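You operate a simulated robot arm through the tools that you are given. There is no shell and no other tool. Be economical: measure what you need, move in short steps, check, and stop when the job is done.

Carry out the task below with a simulated robot arm. There is one attempt and no reset: what you move stays moved.

## Task
Put things in order on the top of the table. At the end: the clear small bottle stands where the teal socks stood; the white lint brush is in the grey drain tray; the teal socks stands where the red bolt tin stood; the red bolt tin from the top of the table stands where the white lint brush stood; whatever was shut is shut again. Leave all else as you found it, and nothing knocked over.

It is judged by the outcome, as a careful person would: the job done as asked, and still so three seconds after it is handed in. It fails if anything else is knocked over, pushed out of place, dropped, spilled or broken.

## Robot
A 6-joint arm with a two-finger parallel gripper, fixed in place. Base frame: the origin is at the foot of the arm, x ahead of it, y to its left, z up; the work surface is at about z = 80. Units: cm, degrees, N and s.
With the tool pointing down near the work surface it reaches from about 24 to 64 cm from the base axis. Its first joint turns from -66.0 to 66.0 degrees. Payload 2.7 kg.
The TCP is the grasp point between the finger pads, 2.3 cm short of the fingertips. In the tool frame z runs along the fingers and y along their closing line. The gripper opens to 9.4 cm. The fingers are 3.8 cm wide and 1 cm thick; the gripper's body (5.4 by 9.6 cm) begins 3.9 cm behind the TCP.
Orientation is that of the tool frame in the base frame, as a unit quaternion [x, y, z, w]. With the fingers straight down and closing along the base's y, the tool's x points along the base's -x, its y along +y and its z along -z.

## Interface
- The arm moves only by the tool send_rows. Its argument "targets" is a list of rows, each a list of 7 numbers: the gripper command, from -1 (fully open) to 1 (shut), values between in proportion, then the shift along the tool's x, y, z in units of 20 mm (1.0 is 20 mm), then the turn, a rotation vector about the tool's x, y, z in units of 8 degrees (1.0 is 8 degrees). In form: [[hand, tx, ty, tz, rx, ry, rz], ...]. A call has 1 to 8 rows; each row shifts and turns the commanded pose from where the row before left it, along the tool's axes as they then stand. A call with a number of a shift or a turn outside -1 to 1 is refused whole. Rows are played at 5 a second. More than 5 cm and 8.6 degrees between two rows, or a gripper value outside its range, and nothing of the call is played. Where a pose cannot be reached the arm comes as near as it can. A force on the tool above 40 N (or 10 N above the force at the start of the call, whichever is more), or a blocked arm, ends the call early, and 0.2 s more pass. Each finger travels about 4.5 cm/s and halts on what it meets, pressing with about 43 N; the grip force reading is that of the motor and also rises with nothing between the fingers. The clock runs only during rows and for 0.2 s after the last one: add rows that do not move to give the fingers time. It gives the time, the measured TCP pose, the force on the tool (base axes), the opening and the grip force at its end, in the units of the frame above (readings bear some noise), and new pictures: "views" is both (left out), scene, wrist or none.
- Cameras (640 x 400 px; columns grow to the right, rows downward): "scene" is fixed at [8.42, -43.6, 140.71]; the picture's right is [0.71, -0.70, 0.00], its down [-0.40, -0.40, -0.83] and it looks along [0.58, 0.59, -0.56] (base axes); focal length 368 px, centre (320, 200). "wrist" rides on the gripper at [-3.9, 0, -4.4] in the tool frame; the picture's right is [0.00, -1.00, 0.00], its down [0.97, 0.00, -0.24] and it looks along [0.24, 0.00, 0.97] (tool axes); focal length 218 px, centre (320, 200). There is no depth. A picture from a camera that has moved, and an enlarged one, comes with that camera's place and axes in the base frame and with its lens.
- enlarge(camera, box): a new picture of the part [left, top, right, bottom] of that camera's present view, enlarged. No time passes.
- job_done(): hands the job in; it is judged then, once.

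Go step by step. Nothing tells you positions but the pictures and the camera data: compare them with the known pose of the tool, close in by small moves and look again before you grip or let go. The budget is 120 turns and 150 pictures, counting those below and the enlarged ones. Unless the task says otherwise, let go and move clear before handing in, and close with one line.

The tools are called after "Request:" by a JSON object that holds its "op" and its "data". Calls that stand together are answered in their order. send_rows: Moves the arm, as the interface text tells. Its arguments: {"type":"object","properties":{"targets":{"type":"array"},"views":{"type":"string","enum":["both","scene","wrist","none"]}},"required":["targets"]} The other tools are called the same way: enlarge (camera, box) takes an enlarged picture of a part of a camera's view; job_done () hands the job in.

At the start:

```text
time: 0.0
tcp_pos: [42.93, 7.08, 114.23]
orientation: [0.0, 1.0, 0.0, 0.0]
ft_force: [-0.6, 0.6, 0.4]
finger_gap: 9.38
grasp_force: 0.0
```

scene: 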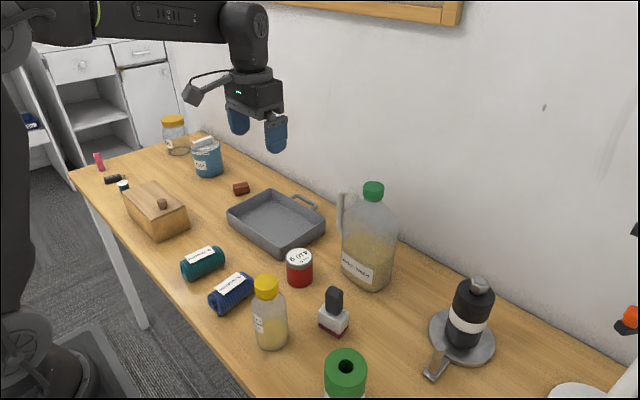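
wrist: 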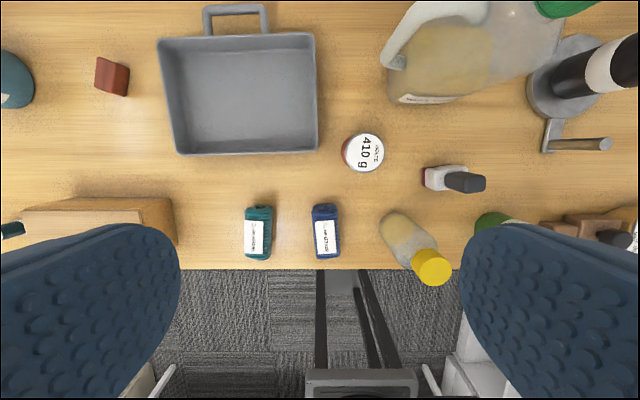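

I'll look closer at the objects before deciding which is which.

Request:
{"op": "enlarge", "data": {"camera": "scene", "box": [180, 180, 400, 400]}}

Request:
{"op": "enlarge", "data": {"camera": "scene", "box": [70, 100, 270, 240]}}

Request:
{"op": "enlarge", "data": {"camera": "wrist", "box": [320, 100, 640, 300]}}

```text
1.82 times, centred on (290, 290) of scene
camera zoom: at [8.42, -43.6, 140.71], right [0.71, -0.7, 0.0], down [-0.4, -0.4, -0.83], along [0.58, 0.59, -0.56], focal length 668 px, centre (374, 36)
```

zoom: 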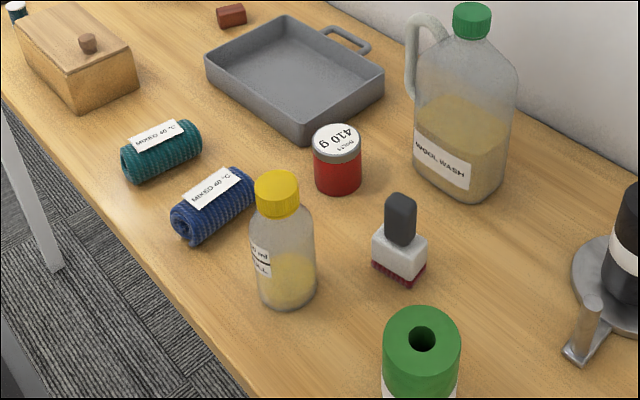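

```text
2.86 times, centred on (170, 170) of scene
camera zoom: at [8.42, -43.6, 140.71], right [0.71, -0.7, 0.0], down [-0.4, -0.4, -0.83], along [0.58, 0.59, -0.56], focal length 1050 px, centre (749, 286)
```

zoom: 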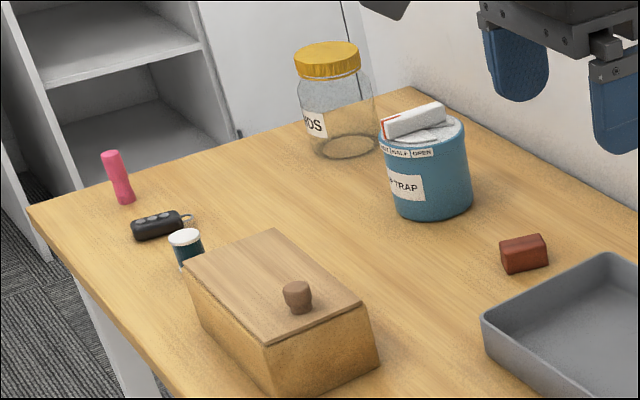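

```text
2.00 times, centred on (480, 200) of wrist
camera zoom: at [46.74, 6.91, 118.51], right [0.0, -1.0, 0.0], down [-0.97, 0.0, 0.24], along [-0.24, 0.0, -0.97], focal length 436 px, centre (0, 200)
```

zoom: 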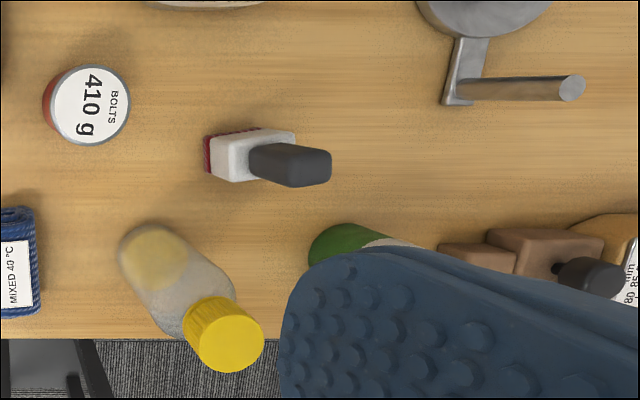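

The clear small bottle is the yellow-capped one at about (31,-7.6). The tin is at (45.9,0.5), the teal socks at (32,18), the brush with the black handle at (42,-13), and the tray at (53,18). I'll start with the brush and move above it.

Request:
{"op": "send_rows", "data": {"targets": [[-1, 0.06, -1, 0.5, 0, 0, 0], [-1, 0.06, -1, 0.5, 0, 0, 0], [-1, 0.06, -1, 0.5, 0, 0, 0], [-1, 0.06, -1, 0.5, 0, 0, 0], [-1, 0.06, -1, 0.5, 0, 0, 0], [-1, 0.06, -1, 0.5, 0, 0, 0], [-1, 0.06, -1, 0.5, 0, 0, 0], [-1, 0.06, -1, 0.5, 0, 0, 0]], "views": "none"}}

Request:
{"op": "send_rows", "data": {"targets": [[-1, 0, -0.7, 0.5, 0, 0, 0], [-1, 0, -0.7, 0.5, 0, 0, 0], [-1, 0, -0.7, 0.5, 0, 0, 0], [-1, 0, 0, 0.5, 0, 0, 0], [-1, 0, 0, 0, 0, 0, 0]]}}

```text
time: 1.8
tcp_pos: [41.87, -8.98, 106.2]
orientation: [-0.001, 1.0, 0.001, 0.0]
ft_force: [-0.2, -0.4, -0.2]
finger_gap: 9.38
grasp_force: 0.1
```

```text
time: 3.0
tcp_pos: [41.93, -13.27, 102.2]
orientation: [0.0, 1.0, 0.0, 0.0]
ft_force: [-0.4, -0.6, 0.1]
finger_gap: 9.38
grasp_force: 0.0
camera wrist: at [45.76, -13.44, 106.52], right [0.0, -1.0, 0.0], down [-0.97, 0.0, 0.24], along [-0.24, 0.0, -0.97], focal length 218 px, centre (320, 200)
```

scene: 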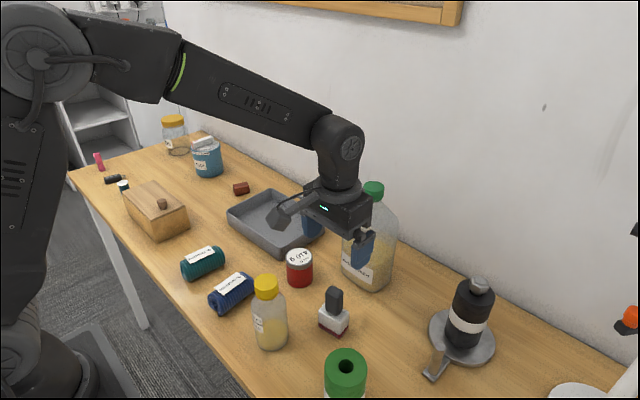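
wrist: 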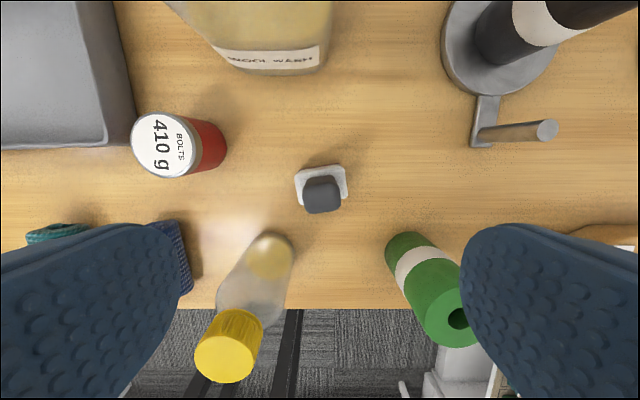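

The handle is right under the gripper, turned about 8°. I'll turn to match it and come down.

Request:
{"op": "send_rows", "data": {"targets": [[-0.6, 0, -0.15, 0.8, 0, 0, -1], [-0.6, 0, 0, 1, 0, 0, 0], [-0.6, 0, 0, 1, 0, 0, 0], [-0.6, 0, 0, 1, 0, 0, 0], [-0.6, 0, 0, 1, 0, 0, 0], [-0.6, 0, 0, 0.5, 0, 0, 0], [-0.6, 0, 0, 0, 0, 0, 0]]}}

```text
time: 4.6
tcp_pos: [41.72, -13.52, 91.43]
orientation: [-0.07, 0.998, 0.0, 0.0]
ft_force: [0.0, 0.2, -0.1]
finger_gap: 7.51
grasp_force: 0.1
camera wrist: at [45.71, -13.08, 95.81], right [0.14, -0.99, 0.0], down [-0.96, -0.14, 0.24], along [-0.24, -0.03, -0.97], focal length 218 px, centre (320, 200)
```

scene: 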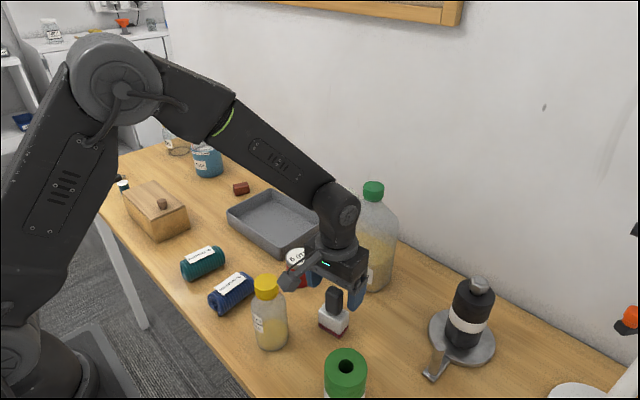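
wrist: 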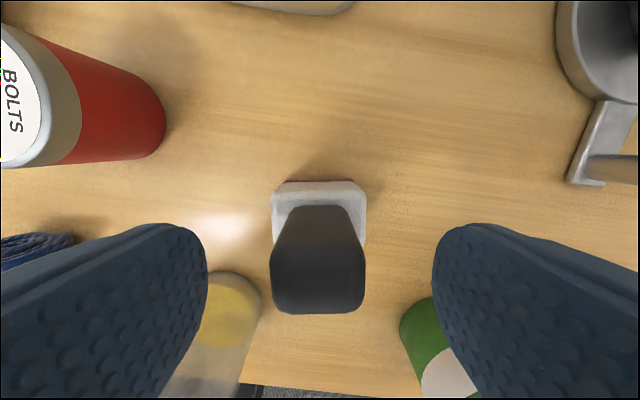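

Centred over the handle. I'll go down to z of about 88 and close.

Request:
{"op": "send_rows", "data": {"targets": [[-0.6, 0, 0, 0.9, 0, 0, 0], [-0.6, 0, 0, 0.8, 0, 0, 0], [-0.6, 0, 0, 0, 0, 0, 0], [1, 0, 0, 0, 0, 0, 0], [1, 0, 0, 0, 0, 0, 0], [1, 0, 0, 0, 0, 0, 0], [1, 0, 0, 0, 0, 0, 0], [1, 0, 0, 0, 0, 0, 0]], "views": "wrist"}}

```text
time: 6.4
tcp_pos: [41.79, -13.51, 88.24]
orientation: [-0.07, 0.998, 0.0, 0.0]
ft_force: [-0.8, 0.0, 0.2]
finger_gap: 2.97
grasp_force: 43.1
camera wrist: at [45.71, -13.06, 92.51], right [0.14, -0.99, 0.0], down [-0.96, -0.14, 0.24], along [-0.24, -0.03, -0.97], focal length 218 px, centre (320, 200)
```

wrist: 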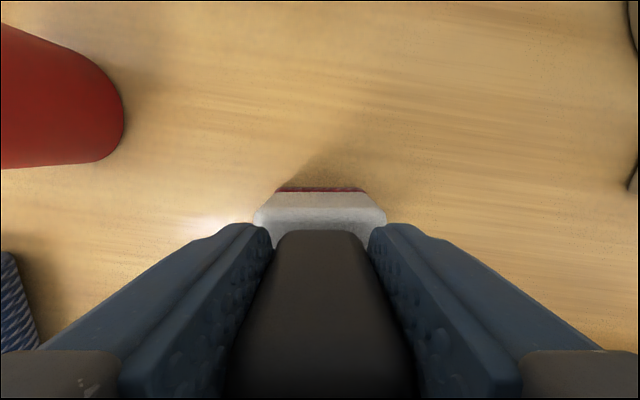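

The brush is held. I'll lift it, straighten the wrist and carry it over to the tray.

Request:
{"op": "send_rows", "data": {"targets": [[1, 0, 0, -0.5, 0, 0, 0], [1, 0, 0, -1, 0, 0, 0], [1, 0, 0, -1, 0, 0, 0], [1, 0, 0, -1, 0, 0, 0], [1, 0, 0, -1, 0, 0, 0], [1, 0, 0, -1, 0, 0, 0], [1, 0, 0, -0.5, 0, 0, 1], [1, 0, 0, 0, 0, 0, 0]], "views": "none"}}

Request:
{"op": "send_rows", "data": {"targets": [[1, 0, 1, 0, 0, 0, 0], [1, 0, 1, 0, 0, 0, 0], [1, 0, 1, 0, 0, 0, 0], [1, 0, 1, 0, 0, 0, 0], [1, 0, 1, 0, 0, 0, 0], [1, 0, 1, 0, 0, 0, 0], [1, 0, 1, 0, 0, 0, 0], [1, 0, 1, 0, 0, 0, 0]], "views": "none"}}

Request:
{"op": "send_rows", "data": {"targets": [[1, 0, 1, 0, 0, 0, 0], [1, -0.5, 1, 0, 0, 0, 0], [1, -1, 1, 0, 0, 0, 0], [1, -1, 1, 0, 0, 0, 0], [1, -1, 1, 0, 0, 0, 0], [1, -1, 1, 0, 0, 0, 0], [1, -0.7, 1, 0, 0, 0, 0], [1, 0, 0, 0, 0, 0, 0]]}}

```text
time: 8.2
tcp_pos: [41.92, -13.54, 100.12]
orientation: [0.001, 1.0, 0.0, 0.0]
ft_force: [0.0, 0.7, -1.4]
finger_gap: 2.97
grasp_force: 43.2
```

```text
time: 10.0
tcp_pos: [41.96, 2.43, 100.29]
orientation: [0.0, 1.0, 0.0, -0.001]
ft_force: [0.0, -0.5, -1.3]
finger_gap: 2.97
grasp_force: 42.6
```

```text
time: 11.8
tcp_pos: [52.36, 16.53, 100.22]
orientation: [0.0, 1.0, 0.0, 0.0]
ft_force: [-0.4, 0.3, -1.6]
finger_gap: 2.99
grasp_force: 43.0
camera wrist: at [56.14, 16.48, 104.49], right [0.0, -1.0, 0.0], down [-0.97, 0.0, 0.24], along [-0.24, 0.0, -0.97], focal length 218 px, centre (320, 200)
```

scene: 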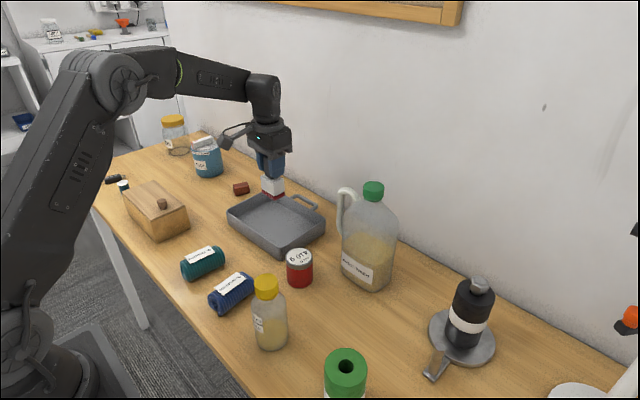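
wrist: 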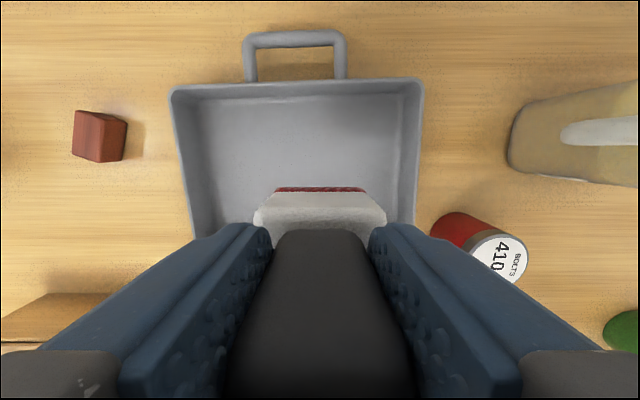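

The brush is well inside the tray's outline, so I'll lower it.

Request:
{"op": "send_rows", "data": {"targets": [[1, 0, 0.3, 1, 0, 0, 0], [1, 0, 0.3, 1, 0, 0, 0], [1, 0, 0, 1, 0, 0, 0], [1, 0, 0, 1, 0, 0, 0], [1, 0, 0, 0.8, 0, 0, 0], [1, 0, 0, 0.2, 0, 0, 0], [1, 0, 0, 0.1, 0, 0, 0], [1, 0, 0, 0, 0, 0, 0]], "views": "none"}}

Request:
{"op": "send_rows", "data": {"targets": [[1, 0, 0, 0.1, 0, 0, 0], [1, 0, 0, 0.1, 0, 0, 0], [1, 0, 0, 0.1, 0, 0, 0], [1, 0, 0, 0.1, 0, 0, 0], [1, 0, 0, 0, 0, 0, 0]]}}

```text
time: 13.6
tcp_pos: [52.36, 17.69, 89.95]
orientation: [0.0, 1.0, 0.0, 0.0]
ft_force: [0.1, -0.1, -0.3]
finger_gap: 2.96
grasp_force: 43.1
```

```text
time: 14.8
tcp_pos: [52.28, 17.66, 89.17]
orientation: [0.0, 1.0, -0.001, -0.001]
ft_force: [-0.2, 0.2, -0.8]
finger_gap: 2.96
grasp_force: 43.2
camera wrist: at [56.17, 17.63, 93.49], right [0.0, -1.0, 0.0], down [-0.97, 0.0, 0.24], along [-0.24, 0.0, -0.97], focal length 218 px, centre (320, 200)
```

scene: 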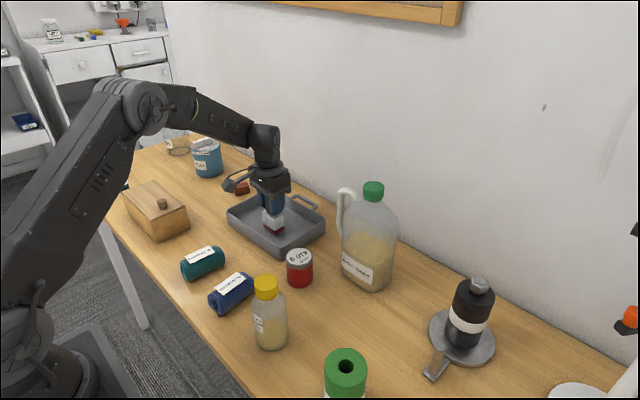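
wrist: 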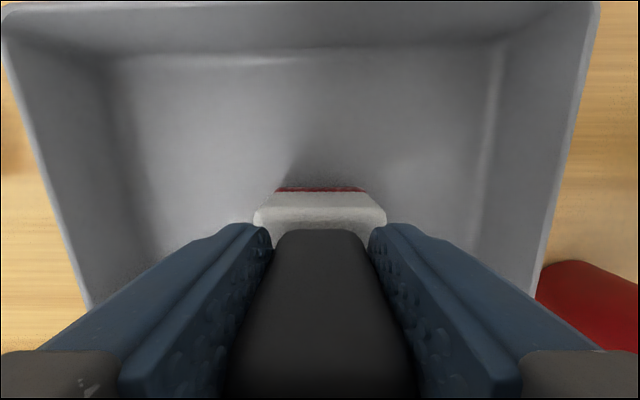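

Nearly down, so I'll creep until contact.

Request:
{"op": "send_rows", "data": {"targets": [[1, 0, 0, 0.08, 0, 0, 0], [1, 0, 0, 0.07, 0, 0, 0], [1, 0, 0, 0, 0, 0, 0]], "views": "none"}}

Request:
{"op": "send_rows", "data": {"targets": [[1, 0, 0, 0.05, 0, 0, 0], [1, 0, 0, 0.05, 0, 0, 0], [1, 0, 0, 0, 0, 0, 0]], "views": "none"}}

```text
time: 15.6
tcp_pos: [52.34, 17.72, 88.77]
orientation: [-0.001, 1.0, 0.001, -0.001]
ft_force: [0.1, 0.1, -1.3]
finger_gap: 2.96
grasp_force: 43.3
```

```text
time: 16.4
tcp_pos: [52.3, 17.75, 88.75]
orientation: [0.0, 1.0, 0.0, 0.0]
ft_force: [0.2, -0.4, -0.3]
finger_gap: 2.96
grasp_force: 43.5
```

Request:
{"op": "send_rows", "data": {"targets": [[1, 0, 0, 0.05, 0, 0, 0], [1, 0, 0, 0.05, 0, 0, 0], [1, 0, 0, 0, 0, 0, 0]], "views": "wrist"}}

```text
time: 17.2
tcp_pos: [52.46, 17.81, 88.58]
orientation: [-0.001, 1.0, 0.001, 0.001]
ft_force: [-4.1, -0.8, 10.3]
finger_gap: 2.97
grasp_force: 42.9
camera wrist: at [56.22, 17.62, 92.9], right [0.0, -1.0, 0.0], down [-0.97, 0.0, 0.24], along [-0.24, 0.0, -0.97], focal length 218 px, centre (320, 200)
```

wrist: 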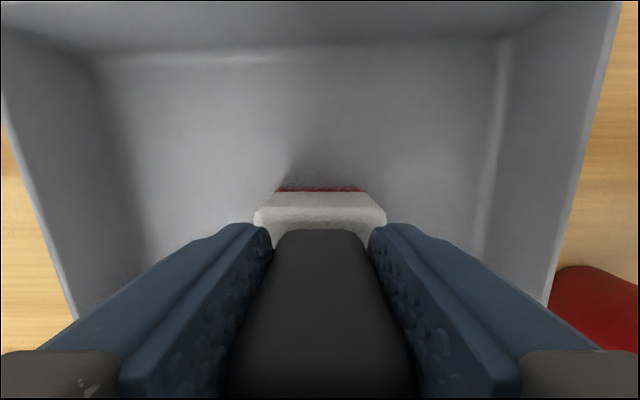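

Contact, 10 N on the tool. I'll release, rise and look.

Request:
{"op": "send_rows", "data": {"targets": [[-0.2, 0, 0, 0, 0, 0, 0], [-0.2, 0, 0, 0, 0, 0, 0], [-0.2, 0, 0, -0.3, 0, 0, 0], [-0.2, 0, 0, -1, 0, 0, 0], [-0.2, 0, 0, -1, 0, 0, 0], [-0.2, 0, 0, -1, 0, 0, 0], [-0.2, 0, 0, -1, 0, 0, 0], [-0.2, 0, 0, -1, 0, 0, 0]], "views": "both"}}

```text
time: 19.0
tcp_pos: [52.17, 17.59, 99.09]
orientation: [0.0, 1.0, 0.0, 0.0]
ft_force: [-0.1, 0.0, 0.1]
finger_gap: 5.64
grasp_force: 0.1
camera wrist: at [56.04, 17.59, 103.46], right [0.0, -1.0, 0.0], down [-0.97, 0.0, 0.24], along [-0.24, 0.0, -0.97], focal length 218 px, centre (320, 200)
```

scene: 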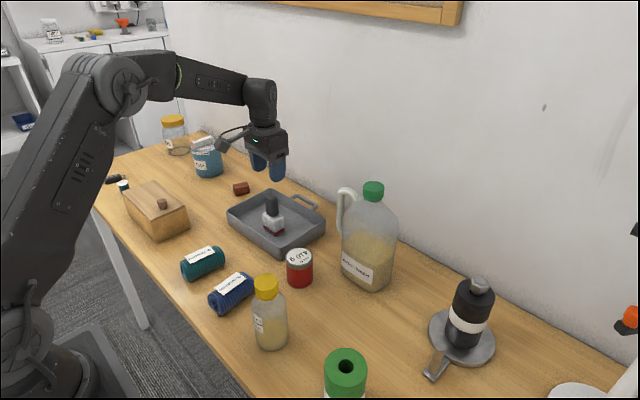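
wrist: 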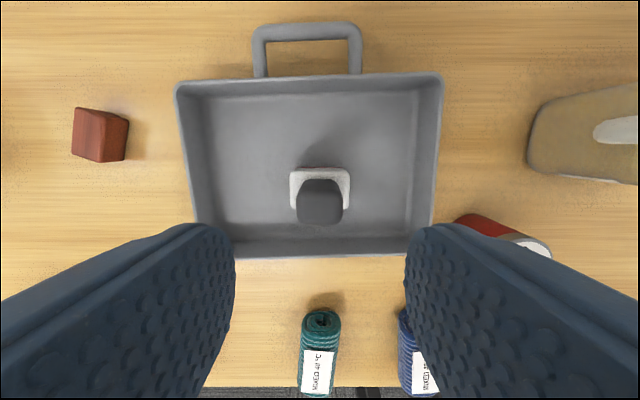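

The brush stands in the tray. Now I'll go over the tin.

Request:
{"op": "send_rows", "data": {"targets": [[-0.6, 0.3, -1, 0, 0, 0, 0], [-0.6, 0.4, -1, 0, 0, 0, 0], [-0.6, 0.4, -1, 0, 0, 0, 0], [-0.6, 0.4, -1, 0, 0, 0, 0], [-0.6, 0.4, -1, 0, 0, 0, 0], [-0.6, 0.4, -1, 0, 0, 0, 0], [-0.6, 0.4, -1, 0, 0, 0, 0], [-0.6, 0.4, -1, 0, 0, 0, 0]], "views": "none"}}

Request:
{"op": "send_rows", "data": {"targets": [[-0.6, 0, -0.5, 0.5, 0, 0, 0], [-0.6, 0, 0, 0.5, 0, 0, 0], [-0.6, 0, 0, 0, 0, 0, 0]], "views": "wrist"}}

```text
time: 20.8
tcp_pos: [46.12, 1.71, 99.03]
orientation: [0.001, 1.0, 0.0, 0.0]
ft_force: [0.3, -0.5, -0.3]
finger_gap: 7.52
grasp_force: 0.1
```

```text
time: 21.6
tcp_pos: [46.2, 0.79, 97.2]
orientation: [0.0, 1.0, -0.001, 0.0]
ft_force: [0.0, -0.9, -0.2]
finger_gap: 7.5
grasp_force: 0.1
camera wrist: at [49.99, 0.66, 101.42], right [0.0, -1.0, 0.0], down [-0.97, 0.0, 0.24], along [-0.24, 0.0, -0.97], focal length 218 px, centre (320, 200)
```

wrist: 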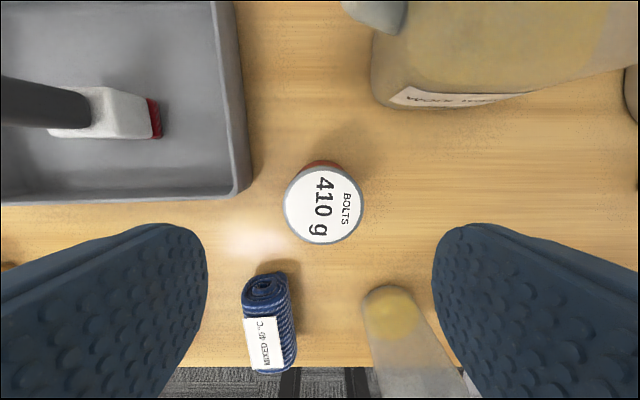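

The tin is centred, so I'll descend to z of about 84 and grip.

Request:
{"op": "send_rows", "data": {"targets": [[-0.6, 0.1, -0.18, 1, 0, 0, 0], [-0.6, 0, 0, 1, 0, 0, 0], [-0.6, 0, 0, 1, 0, 0, 0], [-0.6, 0, 0, 1, 0, 0, 0], [-0.6, 0, 0, 0.9, 0, 0, 0], [-0.6, 0, 0, 0, 0, 0, 0]]}}

```text
time: 23.0
tcp_pos: [45.97, 0.45, 87.33]
orientation: [-0.001, 1.0, 0.001, 0.0]
ft_force: [0.0, 0.3, -0.7]
finger_gap: 7.54
grasp_force: 0.1
camera wrist: at [49.78, 0.33, 91.63], right [0.0, -1.0, 0.0], down [-0.97, 0.0, 0.24], along [-0.24, 0.0, -0.97], focal length 218 px, centre (320, 200)
```

scene: 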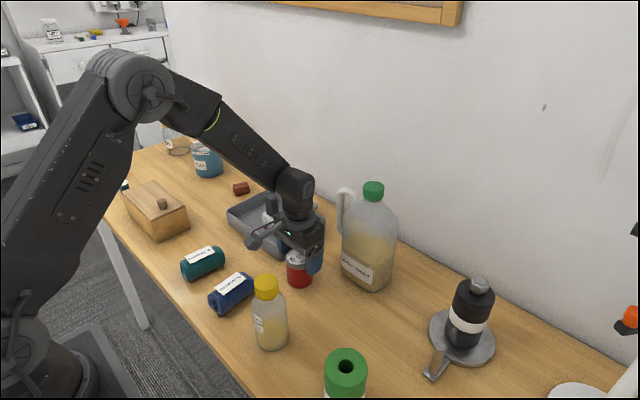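
wrist: 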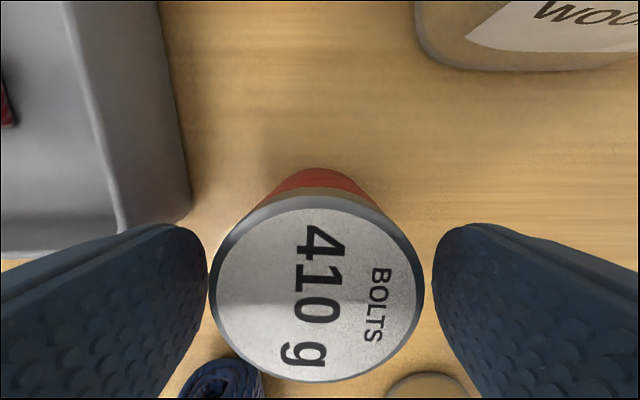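

Request:
{"op": "send_rows", "data": {"targets": [[-0.6, 0, 0.05, 0.8, 0, 0, 0], [-0.6, 0, 0, 0.8, 0, 0, 0], [-0.6, 0, 0, 0, 0, 0, 0], [1, 0, 0, 0, 0, 0, 0], [1, 0, 0, 0, 0, 0, 0], [1, 0, 0, 0, 0, 0, 0], [1, 0, 0, 0, 0, 0, 0]], "views": "wrist"}}

```text
time: 24.6
tcp_pos: [45.97, 0.48, 84.02]
orientation: [-0.001, 1.0, 0.0, -0.001]
ft_force: [1.3, 0.6, -0.2]
finger_gap: 5.73
grasp_force: 42.8
camera wrist: at [49.77, 0.4, 88.42], right [0.0, -1.0, 0.0], down [-0.97, 0.0, 0.24], along [-0.24, 0.0, -0.97], focal length 218 px, centre (320, 200)
```

wrist: 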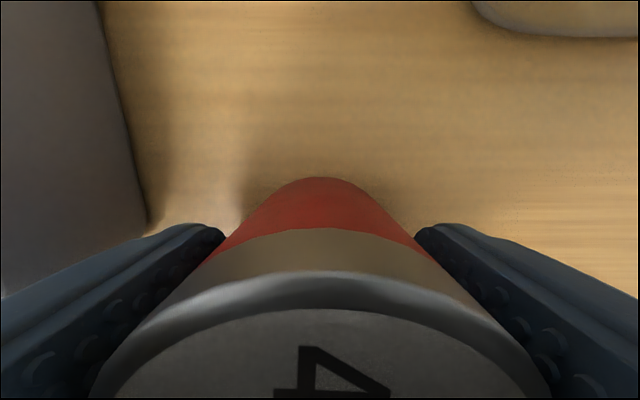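

The tin is gripped. I'll lift it and carry it to the brush's old place at (41.8,-13.5).

Request:
{"op": "send_rows", "data": {"targets": [[1, 0, 0, -0.5, 0, 0, 0], [1, 0, 0, -1, 0, 0, 0], [1, 0, 0, -1, 0, 0, 0], [1, 0, 0, -1, 0, 0, 0], [1, 0.5, 0, -0.5, 0, 0, 0], [1, 0.5, -1, 0, 0, 0, 0], [1, 0.5, -1, 0, 0, 0, 0], [1, 0.58, -1, 0, 0, 0, 0]], "views": "none"}}

Request:
{"op": "send_rows", "data": {"targets": [[1, 0, -1, 0, 0, 0, 0], [1, 0, -1, 0, 0, 0, 0], [1, 0, -1, 0.5, 0, 0, 0], [1, 0, -1, 1, 0, 0, 0], [1, 0, 0, 1, 0, 0, 0], [1, 0, 0, 1, 0, 0, 0], [1, 0, 0, 0, 0, 0, 0]]}}

```text
time: 26.4
tcp_pos: [41.71, -5.63, 91.98]
orientation: [0.0, 1.0, -0.001, 0.001]
ft_force: [-1.4, 0.1, -4.5]
finger_gap: 5.74
grasp_force: 43.0
```

```text
time: 28.0
tcp_pos: [41.83, -13.55, 85.12]
orientation: [0.0, 1.0, 0.0, -0.001]
ft_force: [-0.2, 0.3, -4.0]
finger_gap: 5.74
grasp_force: 43.2
camera wrist: at [45.66, -13.6, 89.36], right [0.0, -1.0, 0.0], down [-0.97, 0.0, 0.24], along [-0.24, 0.0, -0.97], focal length 218 px, centre (320, 200)
```

scene: 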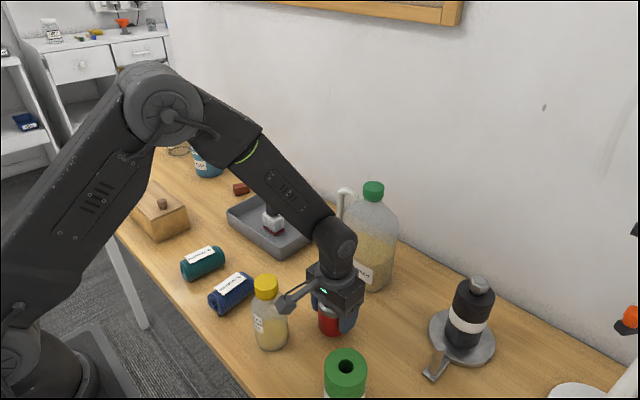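
wrist: 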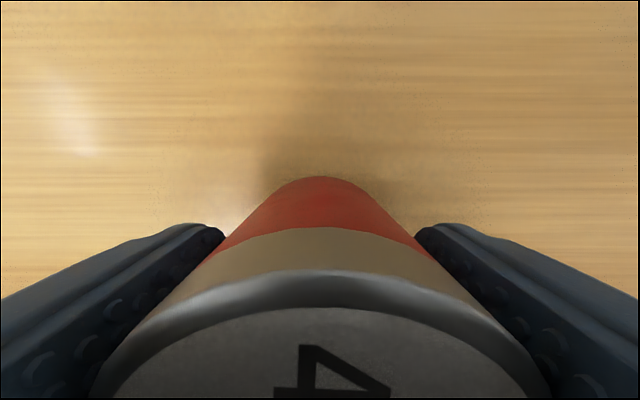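

Request:
{"op": "send_rows", "data": {"targets": [[1, 0, 0, 0.2, 0, 0, 0], [1, 0, 0, 0.15, 0, 0, 0], [1, 0, 0, 0.1, 0, 0, 0], [1, 0, 0, 0.05, 0, 0, 0], [1, 0, 0, 0, 0, 0, 0]], "views": "none"}}

Request:
{"op": "send_rows", "data": {"targets": [[1, 0, 0, 0.04, 0, 0, 0], [1, 0, 0, 0.03, 0, 0, 0], [1, 0, 0, 0, 0, 0, 0]], "views": "none"}}

```text
time: 29.2
tcp_pos: [41.83, -13.6, 84.13]
orientation: [0.0, 1.0, 0.0, 0.0]
ft_force: [0.5, -0.2, -4.4]
finger_gap: 5.75
grasp_force: 43.1
```

```text
time: 30.0
tcp_pos: [41.91, -13.5, 84.04]
orientation: [0.0, 1.0, 0.0, 0.001]
ft_force: [-8.0, 2.6, 27.6]
finger_gap: 5.73
grasp_force: 43.2
```

On the table. I'll release and rise.

Request:
{"op": "send_rows", "data": {"targets": [[-0.6, 0, 0, 0, 0, 0, 0], [-0.6, 0, 0, 0, 0, 0, 0], [-0.6, 0, 0, 0, 0, 0, 0], [-0.6, 0, 0, -1, 0, 0, 0], [-0.6, 0, 0, -1, 0, 0, 0], [-0.6, 0, 0, -1, 0, 0, 0], [-0.6, 0, 0, -1, 0, 0, 0], [-0.6, 0, 0, -1, 0, 0, 0]], "views": "none"}}

Request:
{"op": "send_rows", "data": {"targets": [[-0.6, 0, 1, -1, 0, 0, 0], [-0.6, 0, 1, -1, 0, 0, 0], [-0.6, 0, 1, -1, 0, 0, 0], [-0.6, 0.6, 1, 0, 0, 0, 0], [-0.6, 0.6, 1, 0, 0, 0, 0], [-0.6, 0.6, 1, 0, 0, 0, 0], [-0.6, 0.6, 1, 0, 0, 0, 0], [-0.6, 0.6, 1, 0, 0, 0, 0]], "views": "none"}}

Request:
{"op": "send_rows", "data": {"targets": [[-0.6, 0.6, 1, 0, 0, 0, 0], [-0.6, 0.6, 1, 0, 0, 0, 0], [-0.6, 0.6, 1, 0, 0, 0, 0], [-0.6, 0, 1, 0, 0, 0, 0], [-0.6, 0, 1, 0, 0, 0, 0], [-0.6, 0, 1, 0, 0, 0, 0], [-0.6, 0, 1, 0, 0, 0, 0], [-0.6, 0, 0.75, 0, 0, 0, 0]], "views": "both"}}

```text
time: 31.8
tcp_pos: [41.78, -13.71, 93.99]
orientation: [0.0, 1.0, 0.001, -0.001]
ft_force: [-0.2, -0.2, 0.3]
finger_gap: 7.52
grasp_force: 0.0
```

```text
time: 33.6
tcp_pos: [35.68, 2.49, 99.98]
orientation: [0.0, 1.0, 0.0, 0.0]
ft_force: [-0.6, -0.5, 0.2]
finger_gap: 7.52
grasp_force: 0.0
```

```text
time: 35.4
tcp_pos: [31.96, 17.98, 99.85]
orientation: [0.0, 1.0, 0.0, 0.0]
ft_force: [0.3, 0.7, 0.2]
finger_gap: 7.55
grasp_force: 0.1
camera wrist: at [35.87, 17.94, 104.26], right [0.0, -1.0, 0.0], down [-0.97, 0.0, 0.24], along [-0.24, 0.0, -0.97], focal length 218 px, centre (320, 200)
```

scene: 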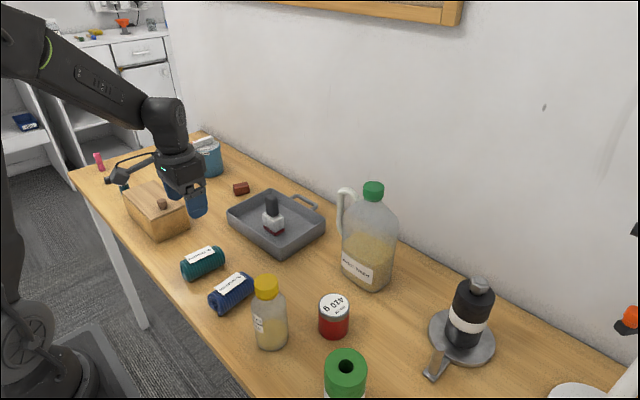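
wrist: 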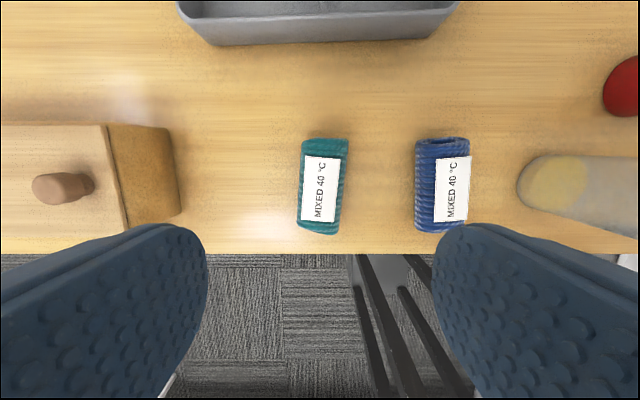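

The tin is in place. The teal socks are centred at about (31.7,17.6), turned about 5°. I'll align and descend.

Request:
{"op": "send_rows", "data": {"targets": [[-0.6, 0.1, -0.17, 0.5, 0, 0, 0.6], [-0.6, 0, 0, 1, 0, 0, 0], [-0.6, 0, 0, 1, 0, 0, 0], [-0.6, 0, 0, 1, 0, 0, 0], [-0.6, 0, 0, 1, 0, 0, 0], [-0.6, 0, 0, 1, 0, 0, 0], [-0.6, 0, 0, 0, 0, 0, 0]]}}

```text
time: 37.0
tcp_pos: [32.05, 17.69, 88.94]
orientation: [0.042, 0.999, 0.0, 0.0]
ft_force: [0.5, 1.0, -0.3]
finger_gap: 7.53
grasp_force: 0.1
camera wrist: at [35.88, 17.24, 93.31], right [-0.08, -1.0, 0.0], down [-0.97, 0.08, 0.24], along [-0.24, 0.02, -0.97], focal length 218 px, centre (320, 200)
```

scene: 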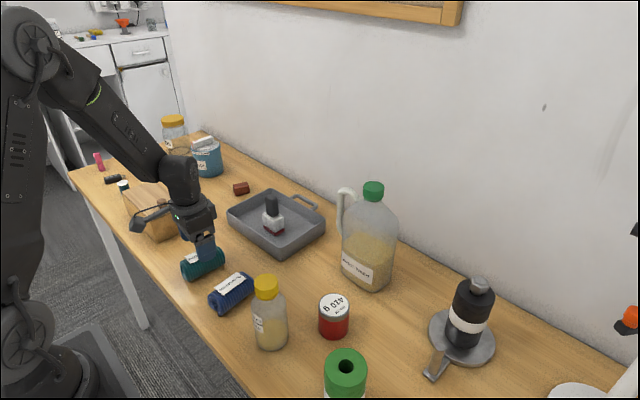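
wrist: 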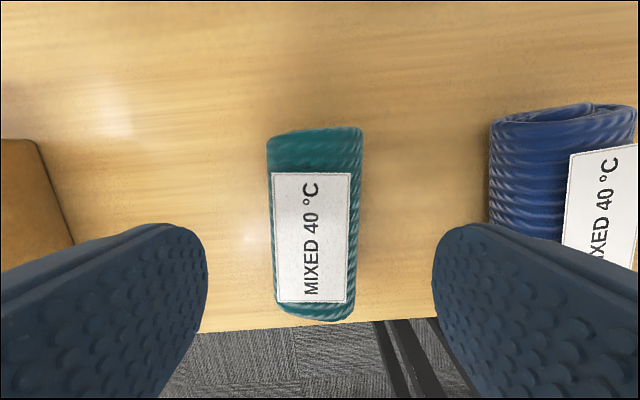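

Request:
{"op": "send_rows", "data": {"targets": [[-0.6, 0.2, 0.08, 1, 0, 0, 0], [-0.6, 0, 0, 1, 0, 0, 0], [-0.6, 0, 0, 0.7, 0, 0, 0], [-0.6, 0, 0, 0.25, 0, 0, 0], [-0.6, 0, 0, 0, 0, 0, 0]], "views": "wrist"}}

```text
time: 38.2
tcp_pos: [31.73, 17.74, 82.94]
orientation: [0.042, 0.999, -0.001, 0.0]
ft_force: [-0.4, -0.7, -0.2]
finger_gap: 7.5
grasp_force: 0.1
camera wrist: at [35.51, 17.35, 87.31], right [-0.08, -1.0, 0.0], down [-0.97, 0.08, 0.24], along [-0.24, 0.02, -0.97], focal length 218 px, centre (320, 200)
```

wrist: 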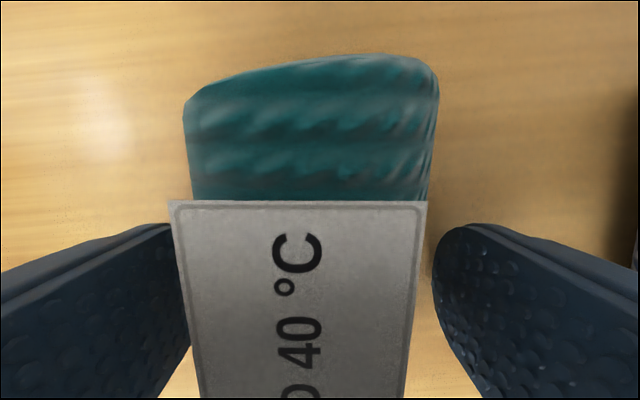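

Request:
{"op": "send_rows", "data": {"targets": [[-0.6, 0, 0.12, 0, 0, 0, 0], [-0.6, 0, 0, 0, 0, 0, 0], [1, 0, 0, 0, 0, 0, 0], [1, 0, 0, 0, 0, 0, 0], [1, 0, 0, 0, 0, 0, 0], [1, 0, 0, 0, 0, 0, 0], [1, 0, 0, 0, 0, 0, 0]], "views": "wrist"}}

```text
time: 39.8
tcp_pos: [31.58, 17.9, 82.99]
orientation: [0.042, 0.999, 0.0, 0.0]
ft_force: [0.2, 0.0, 1.2]
finger_gap: 4.95
grasp_force: 43.2
camera wrist: at [35.48, 17.58, 87.33], right [-0.08, -1.0, 0.0], down [-0.97, 0.08, 0.24], along [-0.24, 0.02, -0.97], focal length 218 px, centre (320, 200)
```

wrist: 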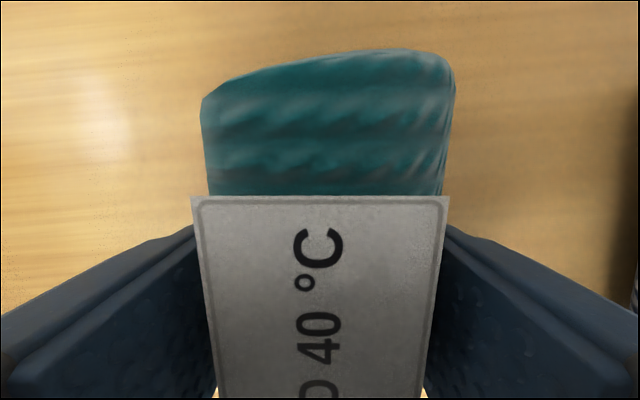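

Socks gripped. I'll lift them and carry them to the tin's old place at (45.95,0.5).

Request:
{"op": "send_rows", "data": {"targets": [[1, 0, 0, -0.5, 0, 0, 0], [1, 0, 0, -1, 0, 0, 0], [1, 0, 0, -1, 0, 0, 0], [1, 0, 0, -1, 0, 0, 0], [1, 0, 0, -1, 0, 0, 0], [1, 0, 0, -0.5, 0, 0, 0], [1, 0, 0, 0, 0, 0, 0]], "views": "none"}}

Request:
{"op": "send_rows", "data": {"targets": [[1, -0.985, -1, 0, 0, 0, 0], [1, -0.985, -1, 0, 0, 0, 0], [1, -0.985, -1, 0, 0, 0, 0], [1, -0.985, -1, 0, 0, 0, 0], [1, -0.985, -1, 0, 0, 0, 0], [1, -0.985, -1, 0, 0, 0, 0], [1, -0.985, -1, 0, 0, 0, 0], [1, -0.985, -1, 0, 0, 0, 0]], "views": "none"}}

Request:
{"op": "send_rows", "data": {"targets": [[1, 0, 0, 1, 0, 0, 0], [1, 0, 0, 1, 0, 0, 0], [1, 0, 0, 0.5, 0, 0, 0], [1, 0, 0, 0, 0, 0, 0]], "views": "both"}}

```text
time: 41.4
tcp_pos: [31.59, 17.99, 93.05]
orientation: [0.042, 0.999, 0.0, -0.001]
ft_force: [-0.5, 0.5, -0.6]
finger_gap: 4.96
grasp_force: 43.0
```

```text
time: 43.2
tcp_pos: [45.9, 0.74, 92.97]
orientation: [0.042, 0.999, 0.0, -0.001]
ft_force: [0.4, 0.0, -1.3]
finger_gap: 4.95
grasp_force: 43.4
```

```text
time: 44.2
tcp_pos: [45.8, 0.61, 88.01]
orientation: [0.042, 0.999, 0.0, -0.001]
ft_force: [0.5, -0.7, -1.3]
finger_gap: 4.97
grasp_force: 42.9
camera wrist: at [49.71, 0.27, 92.36], right [-0.08, -1.0, 0.0], down [-0.97, 0.08, 0.24], along [-0.24, 0.02, -0.97], focal length 218 px, centre (320, 200)
```

scene: 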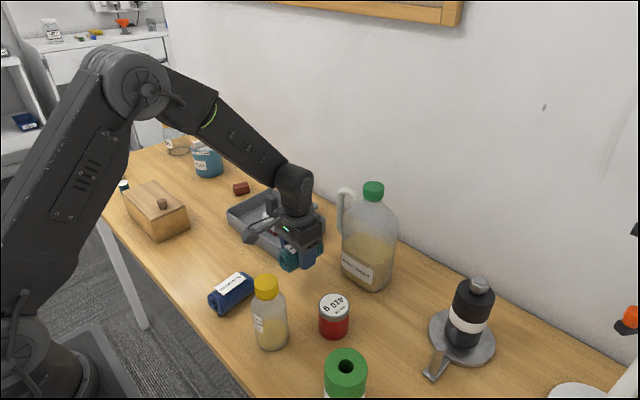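
wrist: 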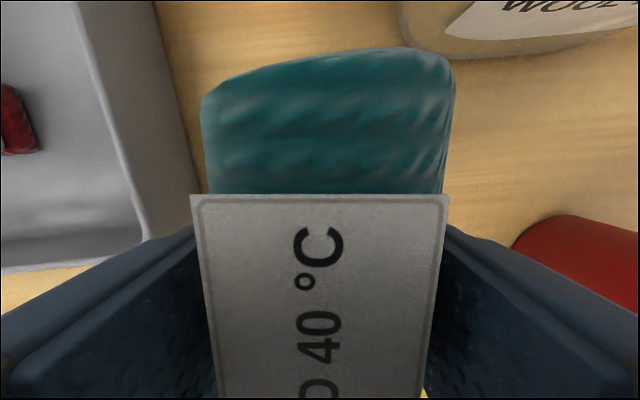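

Clear of the jug and tray, so I'll lower.

Request:
{"op": "send_rows", "data": {"targets": [[1, 0, 0, 0.9, 0, 0, 0], [1, 0, 0, 0.9, 0, 0, 0], [1, 0, 0, 0.35, 0, 0, 0], [1, 0, 0, 0.1, 0, 0, 0], [1, 0, 0, 0.1, 0, 0, 0], [1, 0, 0, 0.08, 0, 0, 0], [1, 0, 0, 0, 0, 0, 0]], "views": "none"}}

Request:
{"op": "send_rows", "data": {"targets": [[1, 0, 0, 0.05, 0, 0, 0], [1, 0, 0, 0.03, 0, 0, 0], [1, 0, 0, 0, 0, 0, 0]], "views": "scene"}}

```text
time: 45.8
tcp_pos: [45.92, 0.67, 83.18]
orientation: [0.042, 0.999, 0.0, 0.0]
ft_force: [-1.0, 0.3, -0.3]
finger_gap: 4.94
grasp_force: 43.6
```

```text
time: 46.6
tcp_pos: [45.88, 0.7, 82.92]
orientation: [0.042, 0.999, 0.0, 0.0]
ft_force: [-0.2, -0.5, -0.4]
finger_gap: 4.95
grasp_force: 43.3
```

scene: 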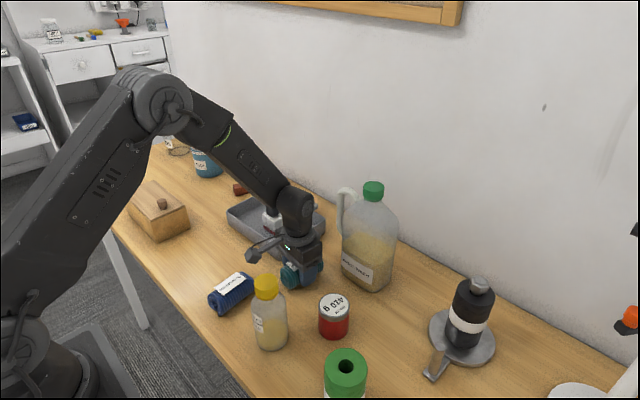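

At its original height, so I'll release slowly and rise.

Request:
{"op": "send_rows", "data": {"targets": [[0, 0, 0, 0.02, 0, 0, 0], [-0.5, 0, 0, 0, 0, 0, 0], [-0.5, 0, 0, 0, 0, 0, 0], [-0.5, 0, 0, -0.5, 0, 0, 0], [-0.5, 0, 0, -1, 0, 0, 0], [-0.5, 0, 0, -1, 0, 0, 0], [-0.5, 0, 0, -1, 0, 0, 0], [-0.5, 0, 0, -1, 0, 0, 0]], "views": "none"}}

Request:
{"op": "send_rows", "data": {"targets": [[-0.5, 0, 0, -1, 0, 0, -0.6], [-0.5, 0, 0, -1, 0, 0, 0], [-0.5, 0, 0, -1, 0, 0, 0], [-0.5, 0, 0, -1, 0, 0, 0], [-0.5, 0, 0, -1, 0, 0, 0], [-0.5, 0, 0, -1, 0, 0, 0], [-0.5, 0, 0, 0, 0, 0, 0]], "views": "both"}}

```text
time: 48.4
tcp_pos: [45.89, 0.72, 92.03]
orientation: [0.042, 0.999, -0.001, 0.0]
ft_force: [0.0, -0.7, -0.9]
finger_gap: 7.03
grasp_force: 0.1
```

```text
time: 50.0
tcp_pos: [45.88, 0.67, 104.07]
orientation: [0.0, 1.0, 0.0, 0.001]
ft_force: [-0.1, 0.3, 0.0]
finger_gap: 7.04
grasp_force: 0.1
camera wrist: at [49.78, 0.68, 108.39], right [0.0, -1.0, 0.0], down [-0.97, 0.0, 0.24], along [-0.24, 0.0, -0.97], focal length 218 px, centre (320, 200)
```

scene: 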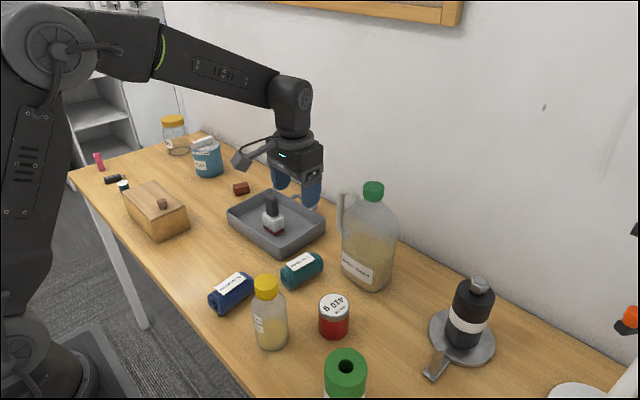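
wrist: 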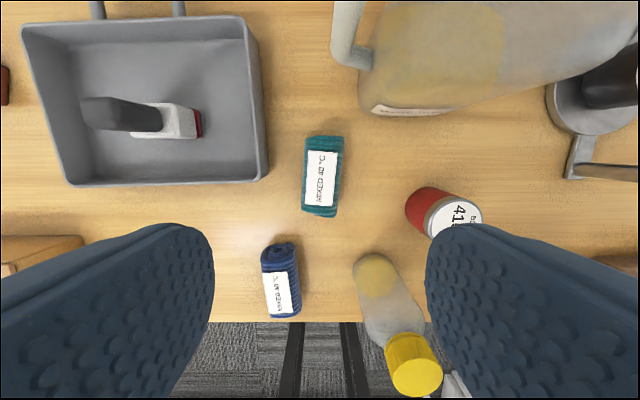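

The socks are placed. Now I'll go over the bottle at about (31.5,-7.5), staying above its cap.

Request:
{"op": "send_rows", "data": {"targets": [[-0.5, 0.9, -0.5, -0.3, 0, 0, 0], [-0.5, 0.9, -0.5, -0.3, 0, 0, 0], [-0.5, 0.9, -0.5, -0.3, 0, 0, 0], [-0.5, 0.9, -0.5, -0.3, 0, 0, 0], [-0.5, 0.9, -0.5, 0, 0, 0, 0], [-0.5, 0.9, -0.5, 0, 0, 0, 0], [-0.5, 0.9, -0.5, 0, 0, 0, 0], [-0.5, 0.85, -0.6, 0, 0, 0, 0]], "views": "none"}}

Request:
{"op": "send_rows", "data": {"targets": [[-0.5, 0, 0, 0, 0, 0, 0]], "views": "both"}}

Request:
{"op": "enlarge", "data": {"camera": "scene", "box": [220, 240, 380, 360]}}

```text
time: 51.8
tcp_pos: [31.69, -7.36, 106.61]
orientation: [0.0, 1.0, 0.0, 0.0]
ft_force: [0.2, 0.3, 0.5]
finger_gap: 7.05
grasp_force: 0.0
```

```text
time: 52.2
tcp_pos: [31.76, -7.56, 106.53]
orientation: [0.0, 1.0, 0.0, 0.0]
ft_force: [-0.2, 0.3, 0.1]
finger_gap: 7.05
grasp_force: 0.0
camera wrist: at [35.65, -7.55, 110.87], right [0.0, -1.0, 0.0], down [-0.97, 0.0, 0.24], along [-0.24, 0.0, -0.97], focal length 218 px, centre (320, 200)
```

scene: 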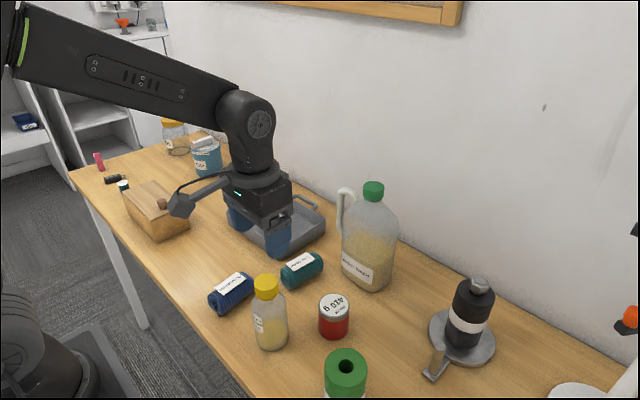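
wrist: 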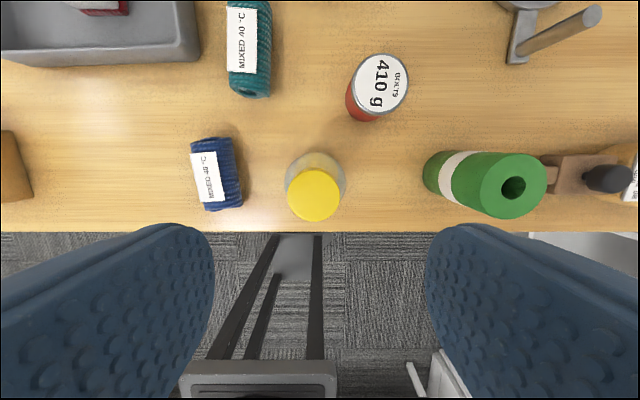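

```text
3.33 times, centred on (300, 300) of scene
camera zoom: at [8.42, -43.6, 140.71], right [0.71, -0.7, 0.0], down [-0.4, -0.4, -0.83], along [0.58, 0.59, -0.56], focal length 1225 px, centre (387, -133)
```

zoom: 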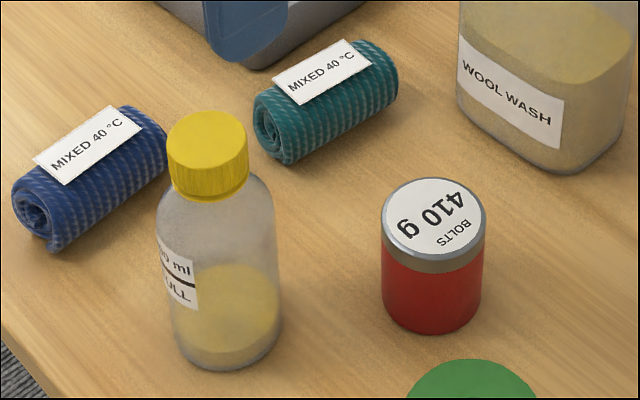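

The cap top is at about (32,-7.1,95.5) and 3.9 cm wide. I'll close in just above it and check.

Request:
{"op": "send_rows", "data": {"targets": [[-0.5, -0.12, 0.2, 0.5, 0, 0, 0], [-0.5, 0, 0, 1, 0, 0, 0], [-0.5, 0, 0, 1, 0, 0, 0], [-0.5, 0, 0, 1, 0, 0, 0], [-0.5, 0, 0, 0.5, 0, 0, 0], [-0.5, 0, 0, 0, 0, 0, 0]], "views": "both"}}

```text
time: 53.6
tcp_pos: [32.09, -6.9, 98.26]
orientation: [0.0, 1.0, 0.001, 0.0]
ft_force: [-0.2, -0.2, 0.0]
finger_gap: 7.04
grasp_force: 0.2
camera wrist: at [35.79, -7.14, 102.61], right [0.0, -1.0, 0.0], down [-0.97, 0.0, 0.24], along [-0.24, 0.0, -0.97], focal length 218 px, centre (320, 200)
```

scene: 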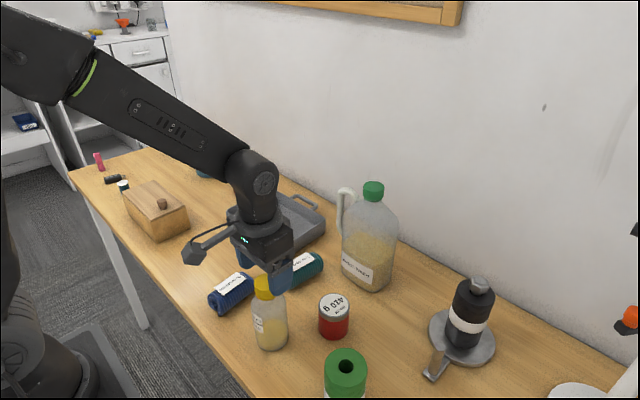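
wrist: 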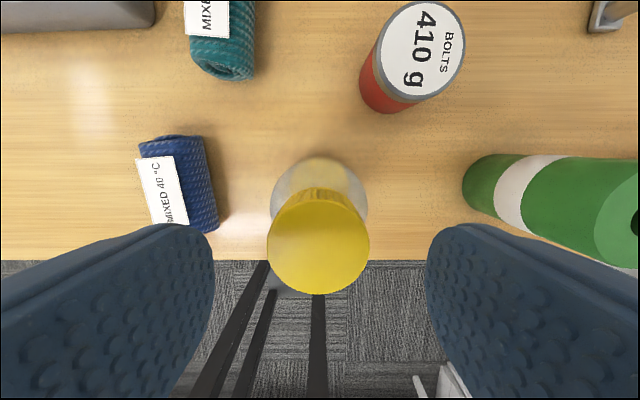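

Request:
{"op": "send_rows", "data": {"targets": [[-0.5, 0, 0, 1, 0, 0, 0], [-0.5, 0, 0, 0.7, 0, 0, 0], [-0.5, 0, 0, 0.25, 0, 0, 0], [-0.5, 0, 0, 0, 0, 0, 0]], "views": "both"}}

Request:
{"op": "enlarge", "data": {"camera": "scene", "box": [200, 220, 360, 360]}}

```text
time: 54.6
tcp_pos: [31.77, -7.09, 94.58]
orientation: [0.0, 1.0, 0.001, 0.0]
ft_force: [-0.3, 0.6, 0.4]
finger_gap: 7.05
grasp_force: 0.1
camera wrist: at [35.71, -7.16, 98.79], right [0.0, -1.0, 0.0], down [-0.97, 0.0, 0.24], along [-0.24, 0.0, -0.97], focal length 218 px, centre (320, 200)
```

scene: 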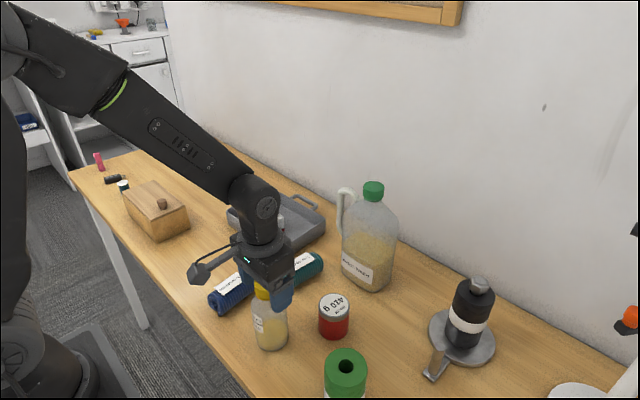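
wrist: 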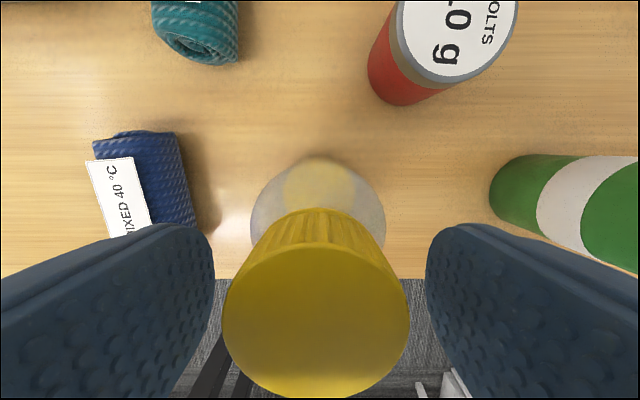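

```text
2.86 times, centred on (280, 290) of scene
camera zoom: at [8.42, -43.6, 140.71], right [0.71, -0.7, 0.0], down [-0.4, -0.4, -0.83], along [0.58, 0.59, -0.56], focal length 1050 px, centre (434, -57)
```

zoom: 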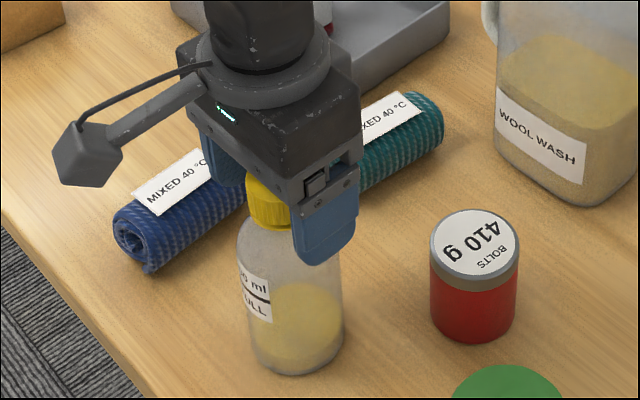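

The cap sits between the pads, so I'll close.

Request:
{"op": "send_rows", "data": {"targets": [[-0.5, -0.05, 0.05, 0, 0, 0, 0], [-0.5, 0, 0, 0, 0, 0, 0], [1, 0, 0, 0, 0, 0, 0], [1, 0, 0, 0, 0, 0, 0], [1, 0, 0, 0, 0, 0, 0], [1, 0, 0, 0, 0, 0, 0], [1, 0, 0, 0, 0, 0, 0], [1, 0, 0, 0, 0, 0, 0]], "views": "wrist"}}

```text
time: 56.4
tcp_pos: [32.05, -6.98, 94.55]
orientation: [0.0, 1.0, 0.0, 0.0]
ft_force: [0.5, -0.7, -0.1]
finger_gap: 4.04
grasp_force: 42.9
camera wrist: at [35.89, -7.06, 98.79], right [0.0, -1.0, 0.0], down [-0.97, 0.0, 0.24], along [-0.24, 0.0, -0.97], focal length 218 px, centre (320, 200)
```

wrist: 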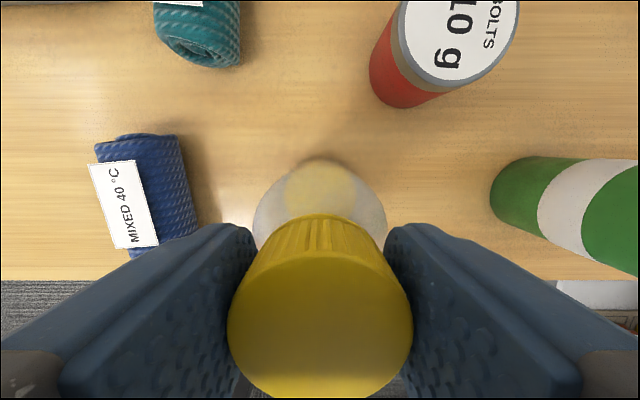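

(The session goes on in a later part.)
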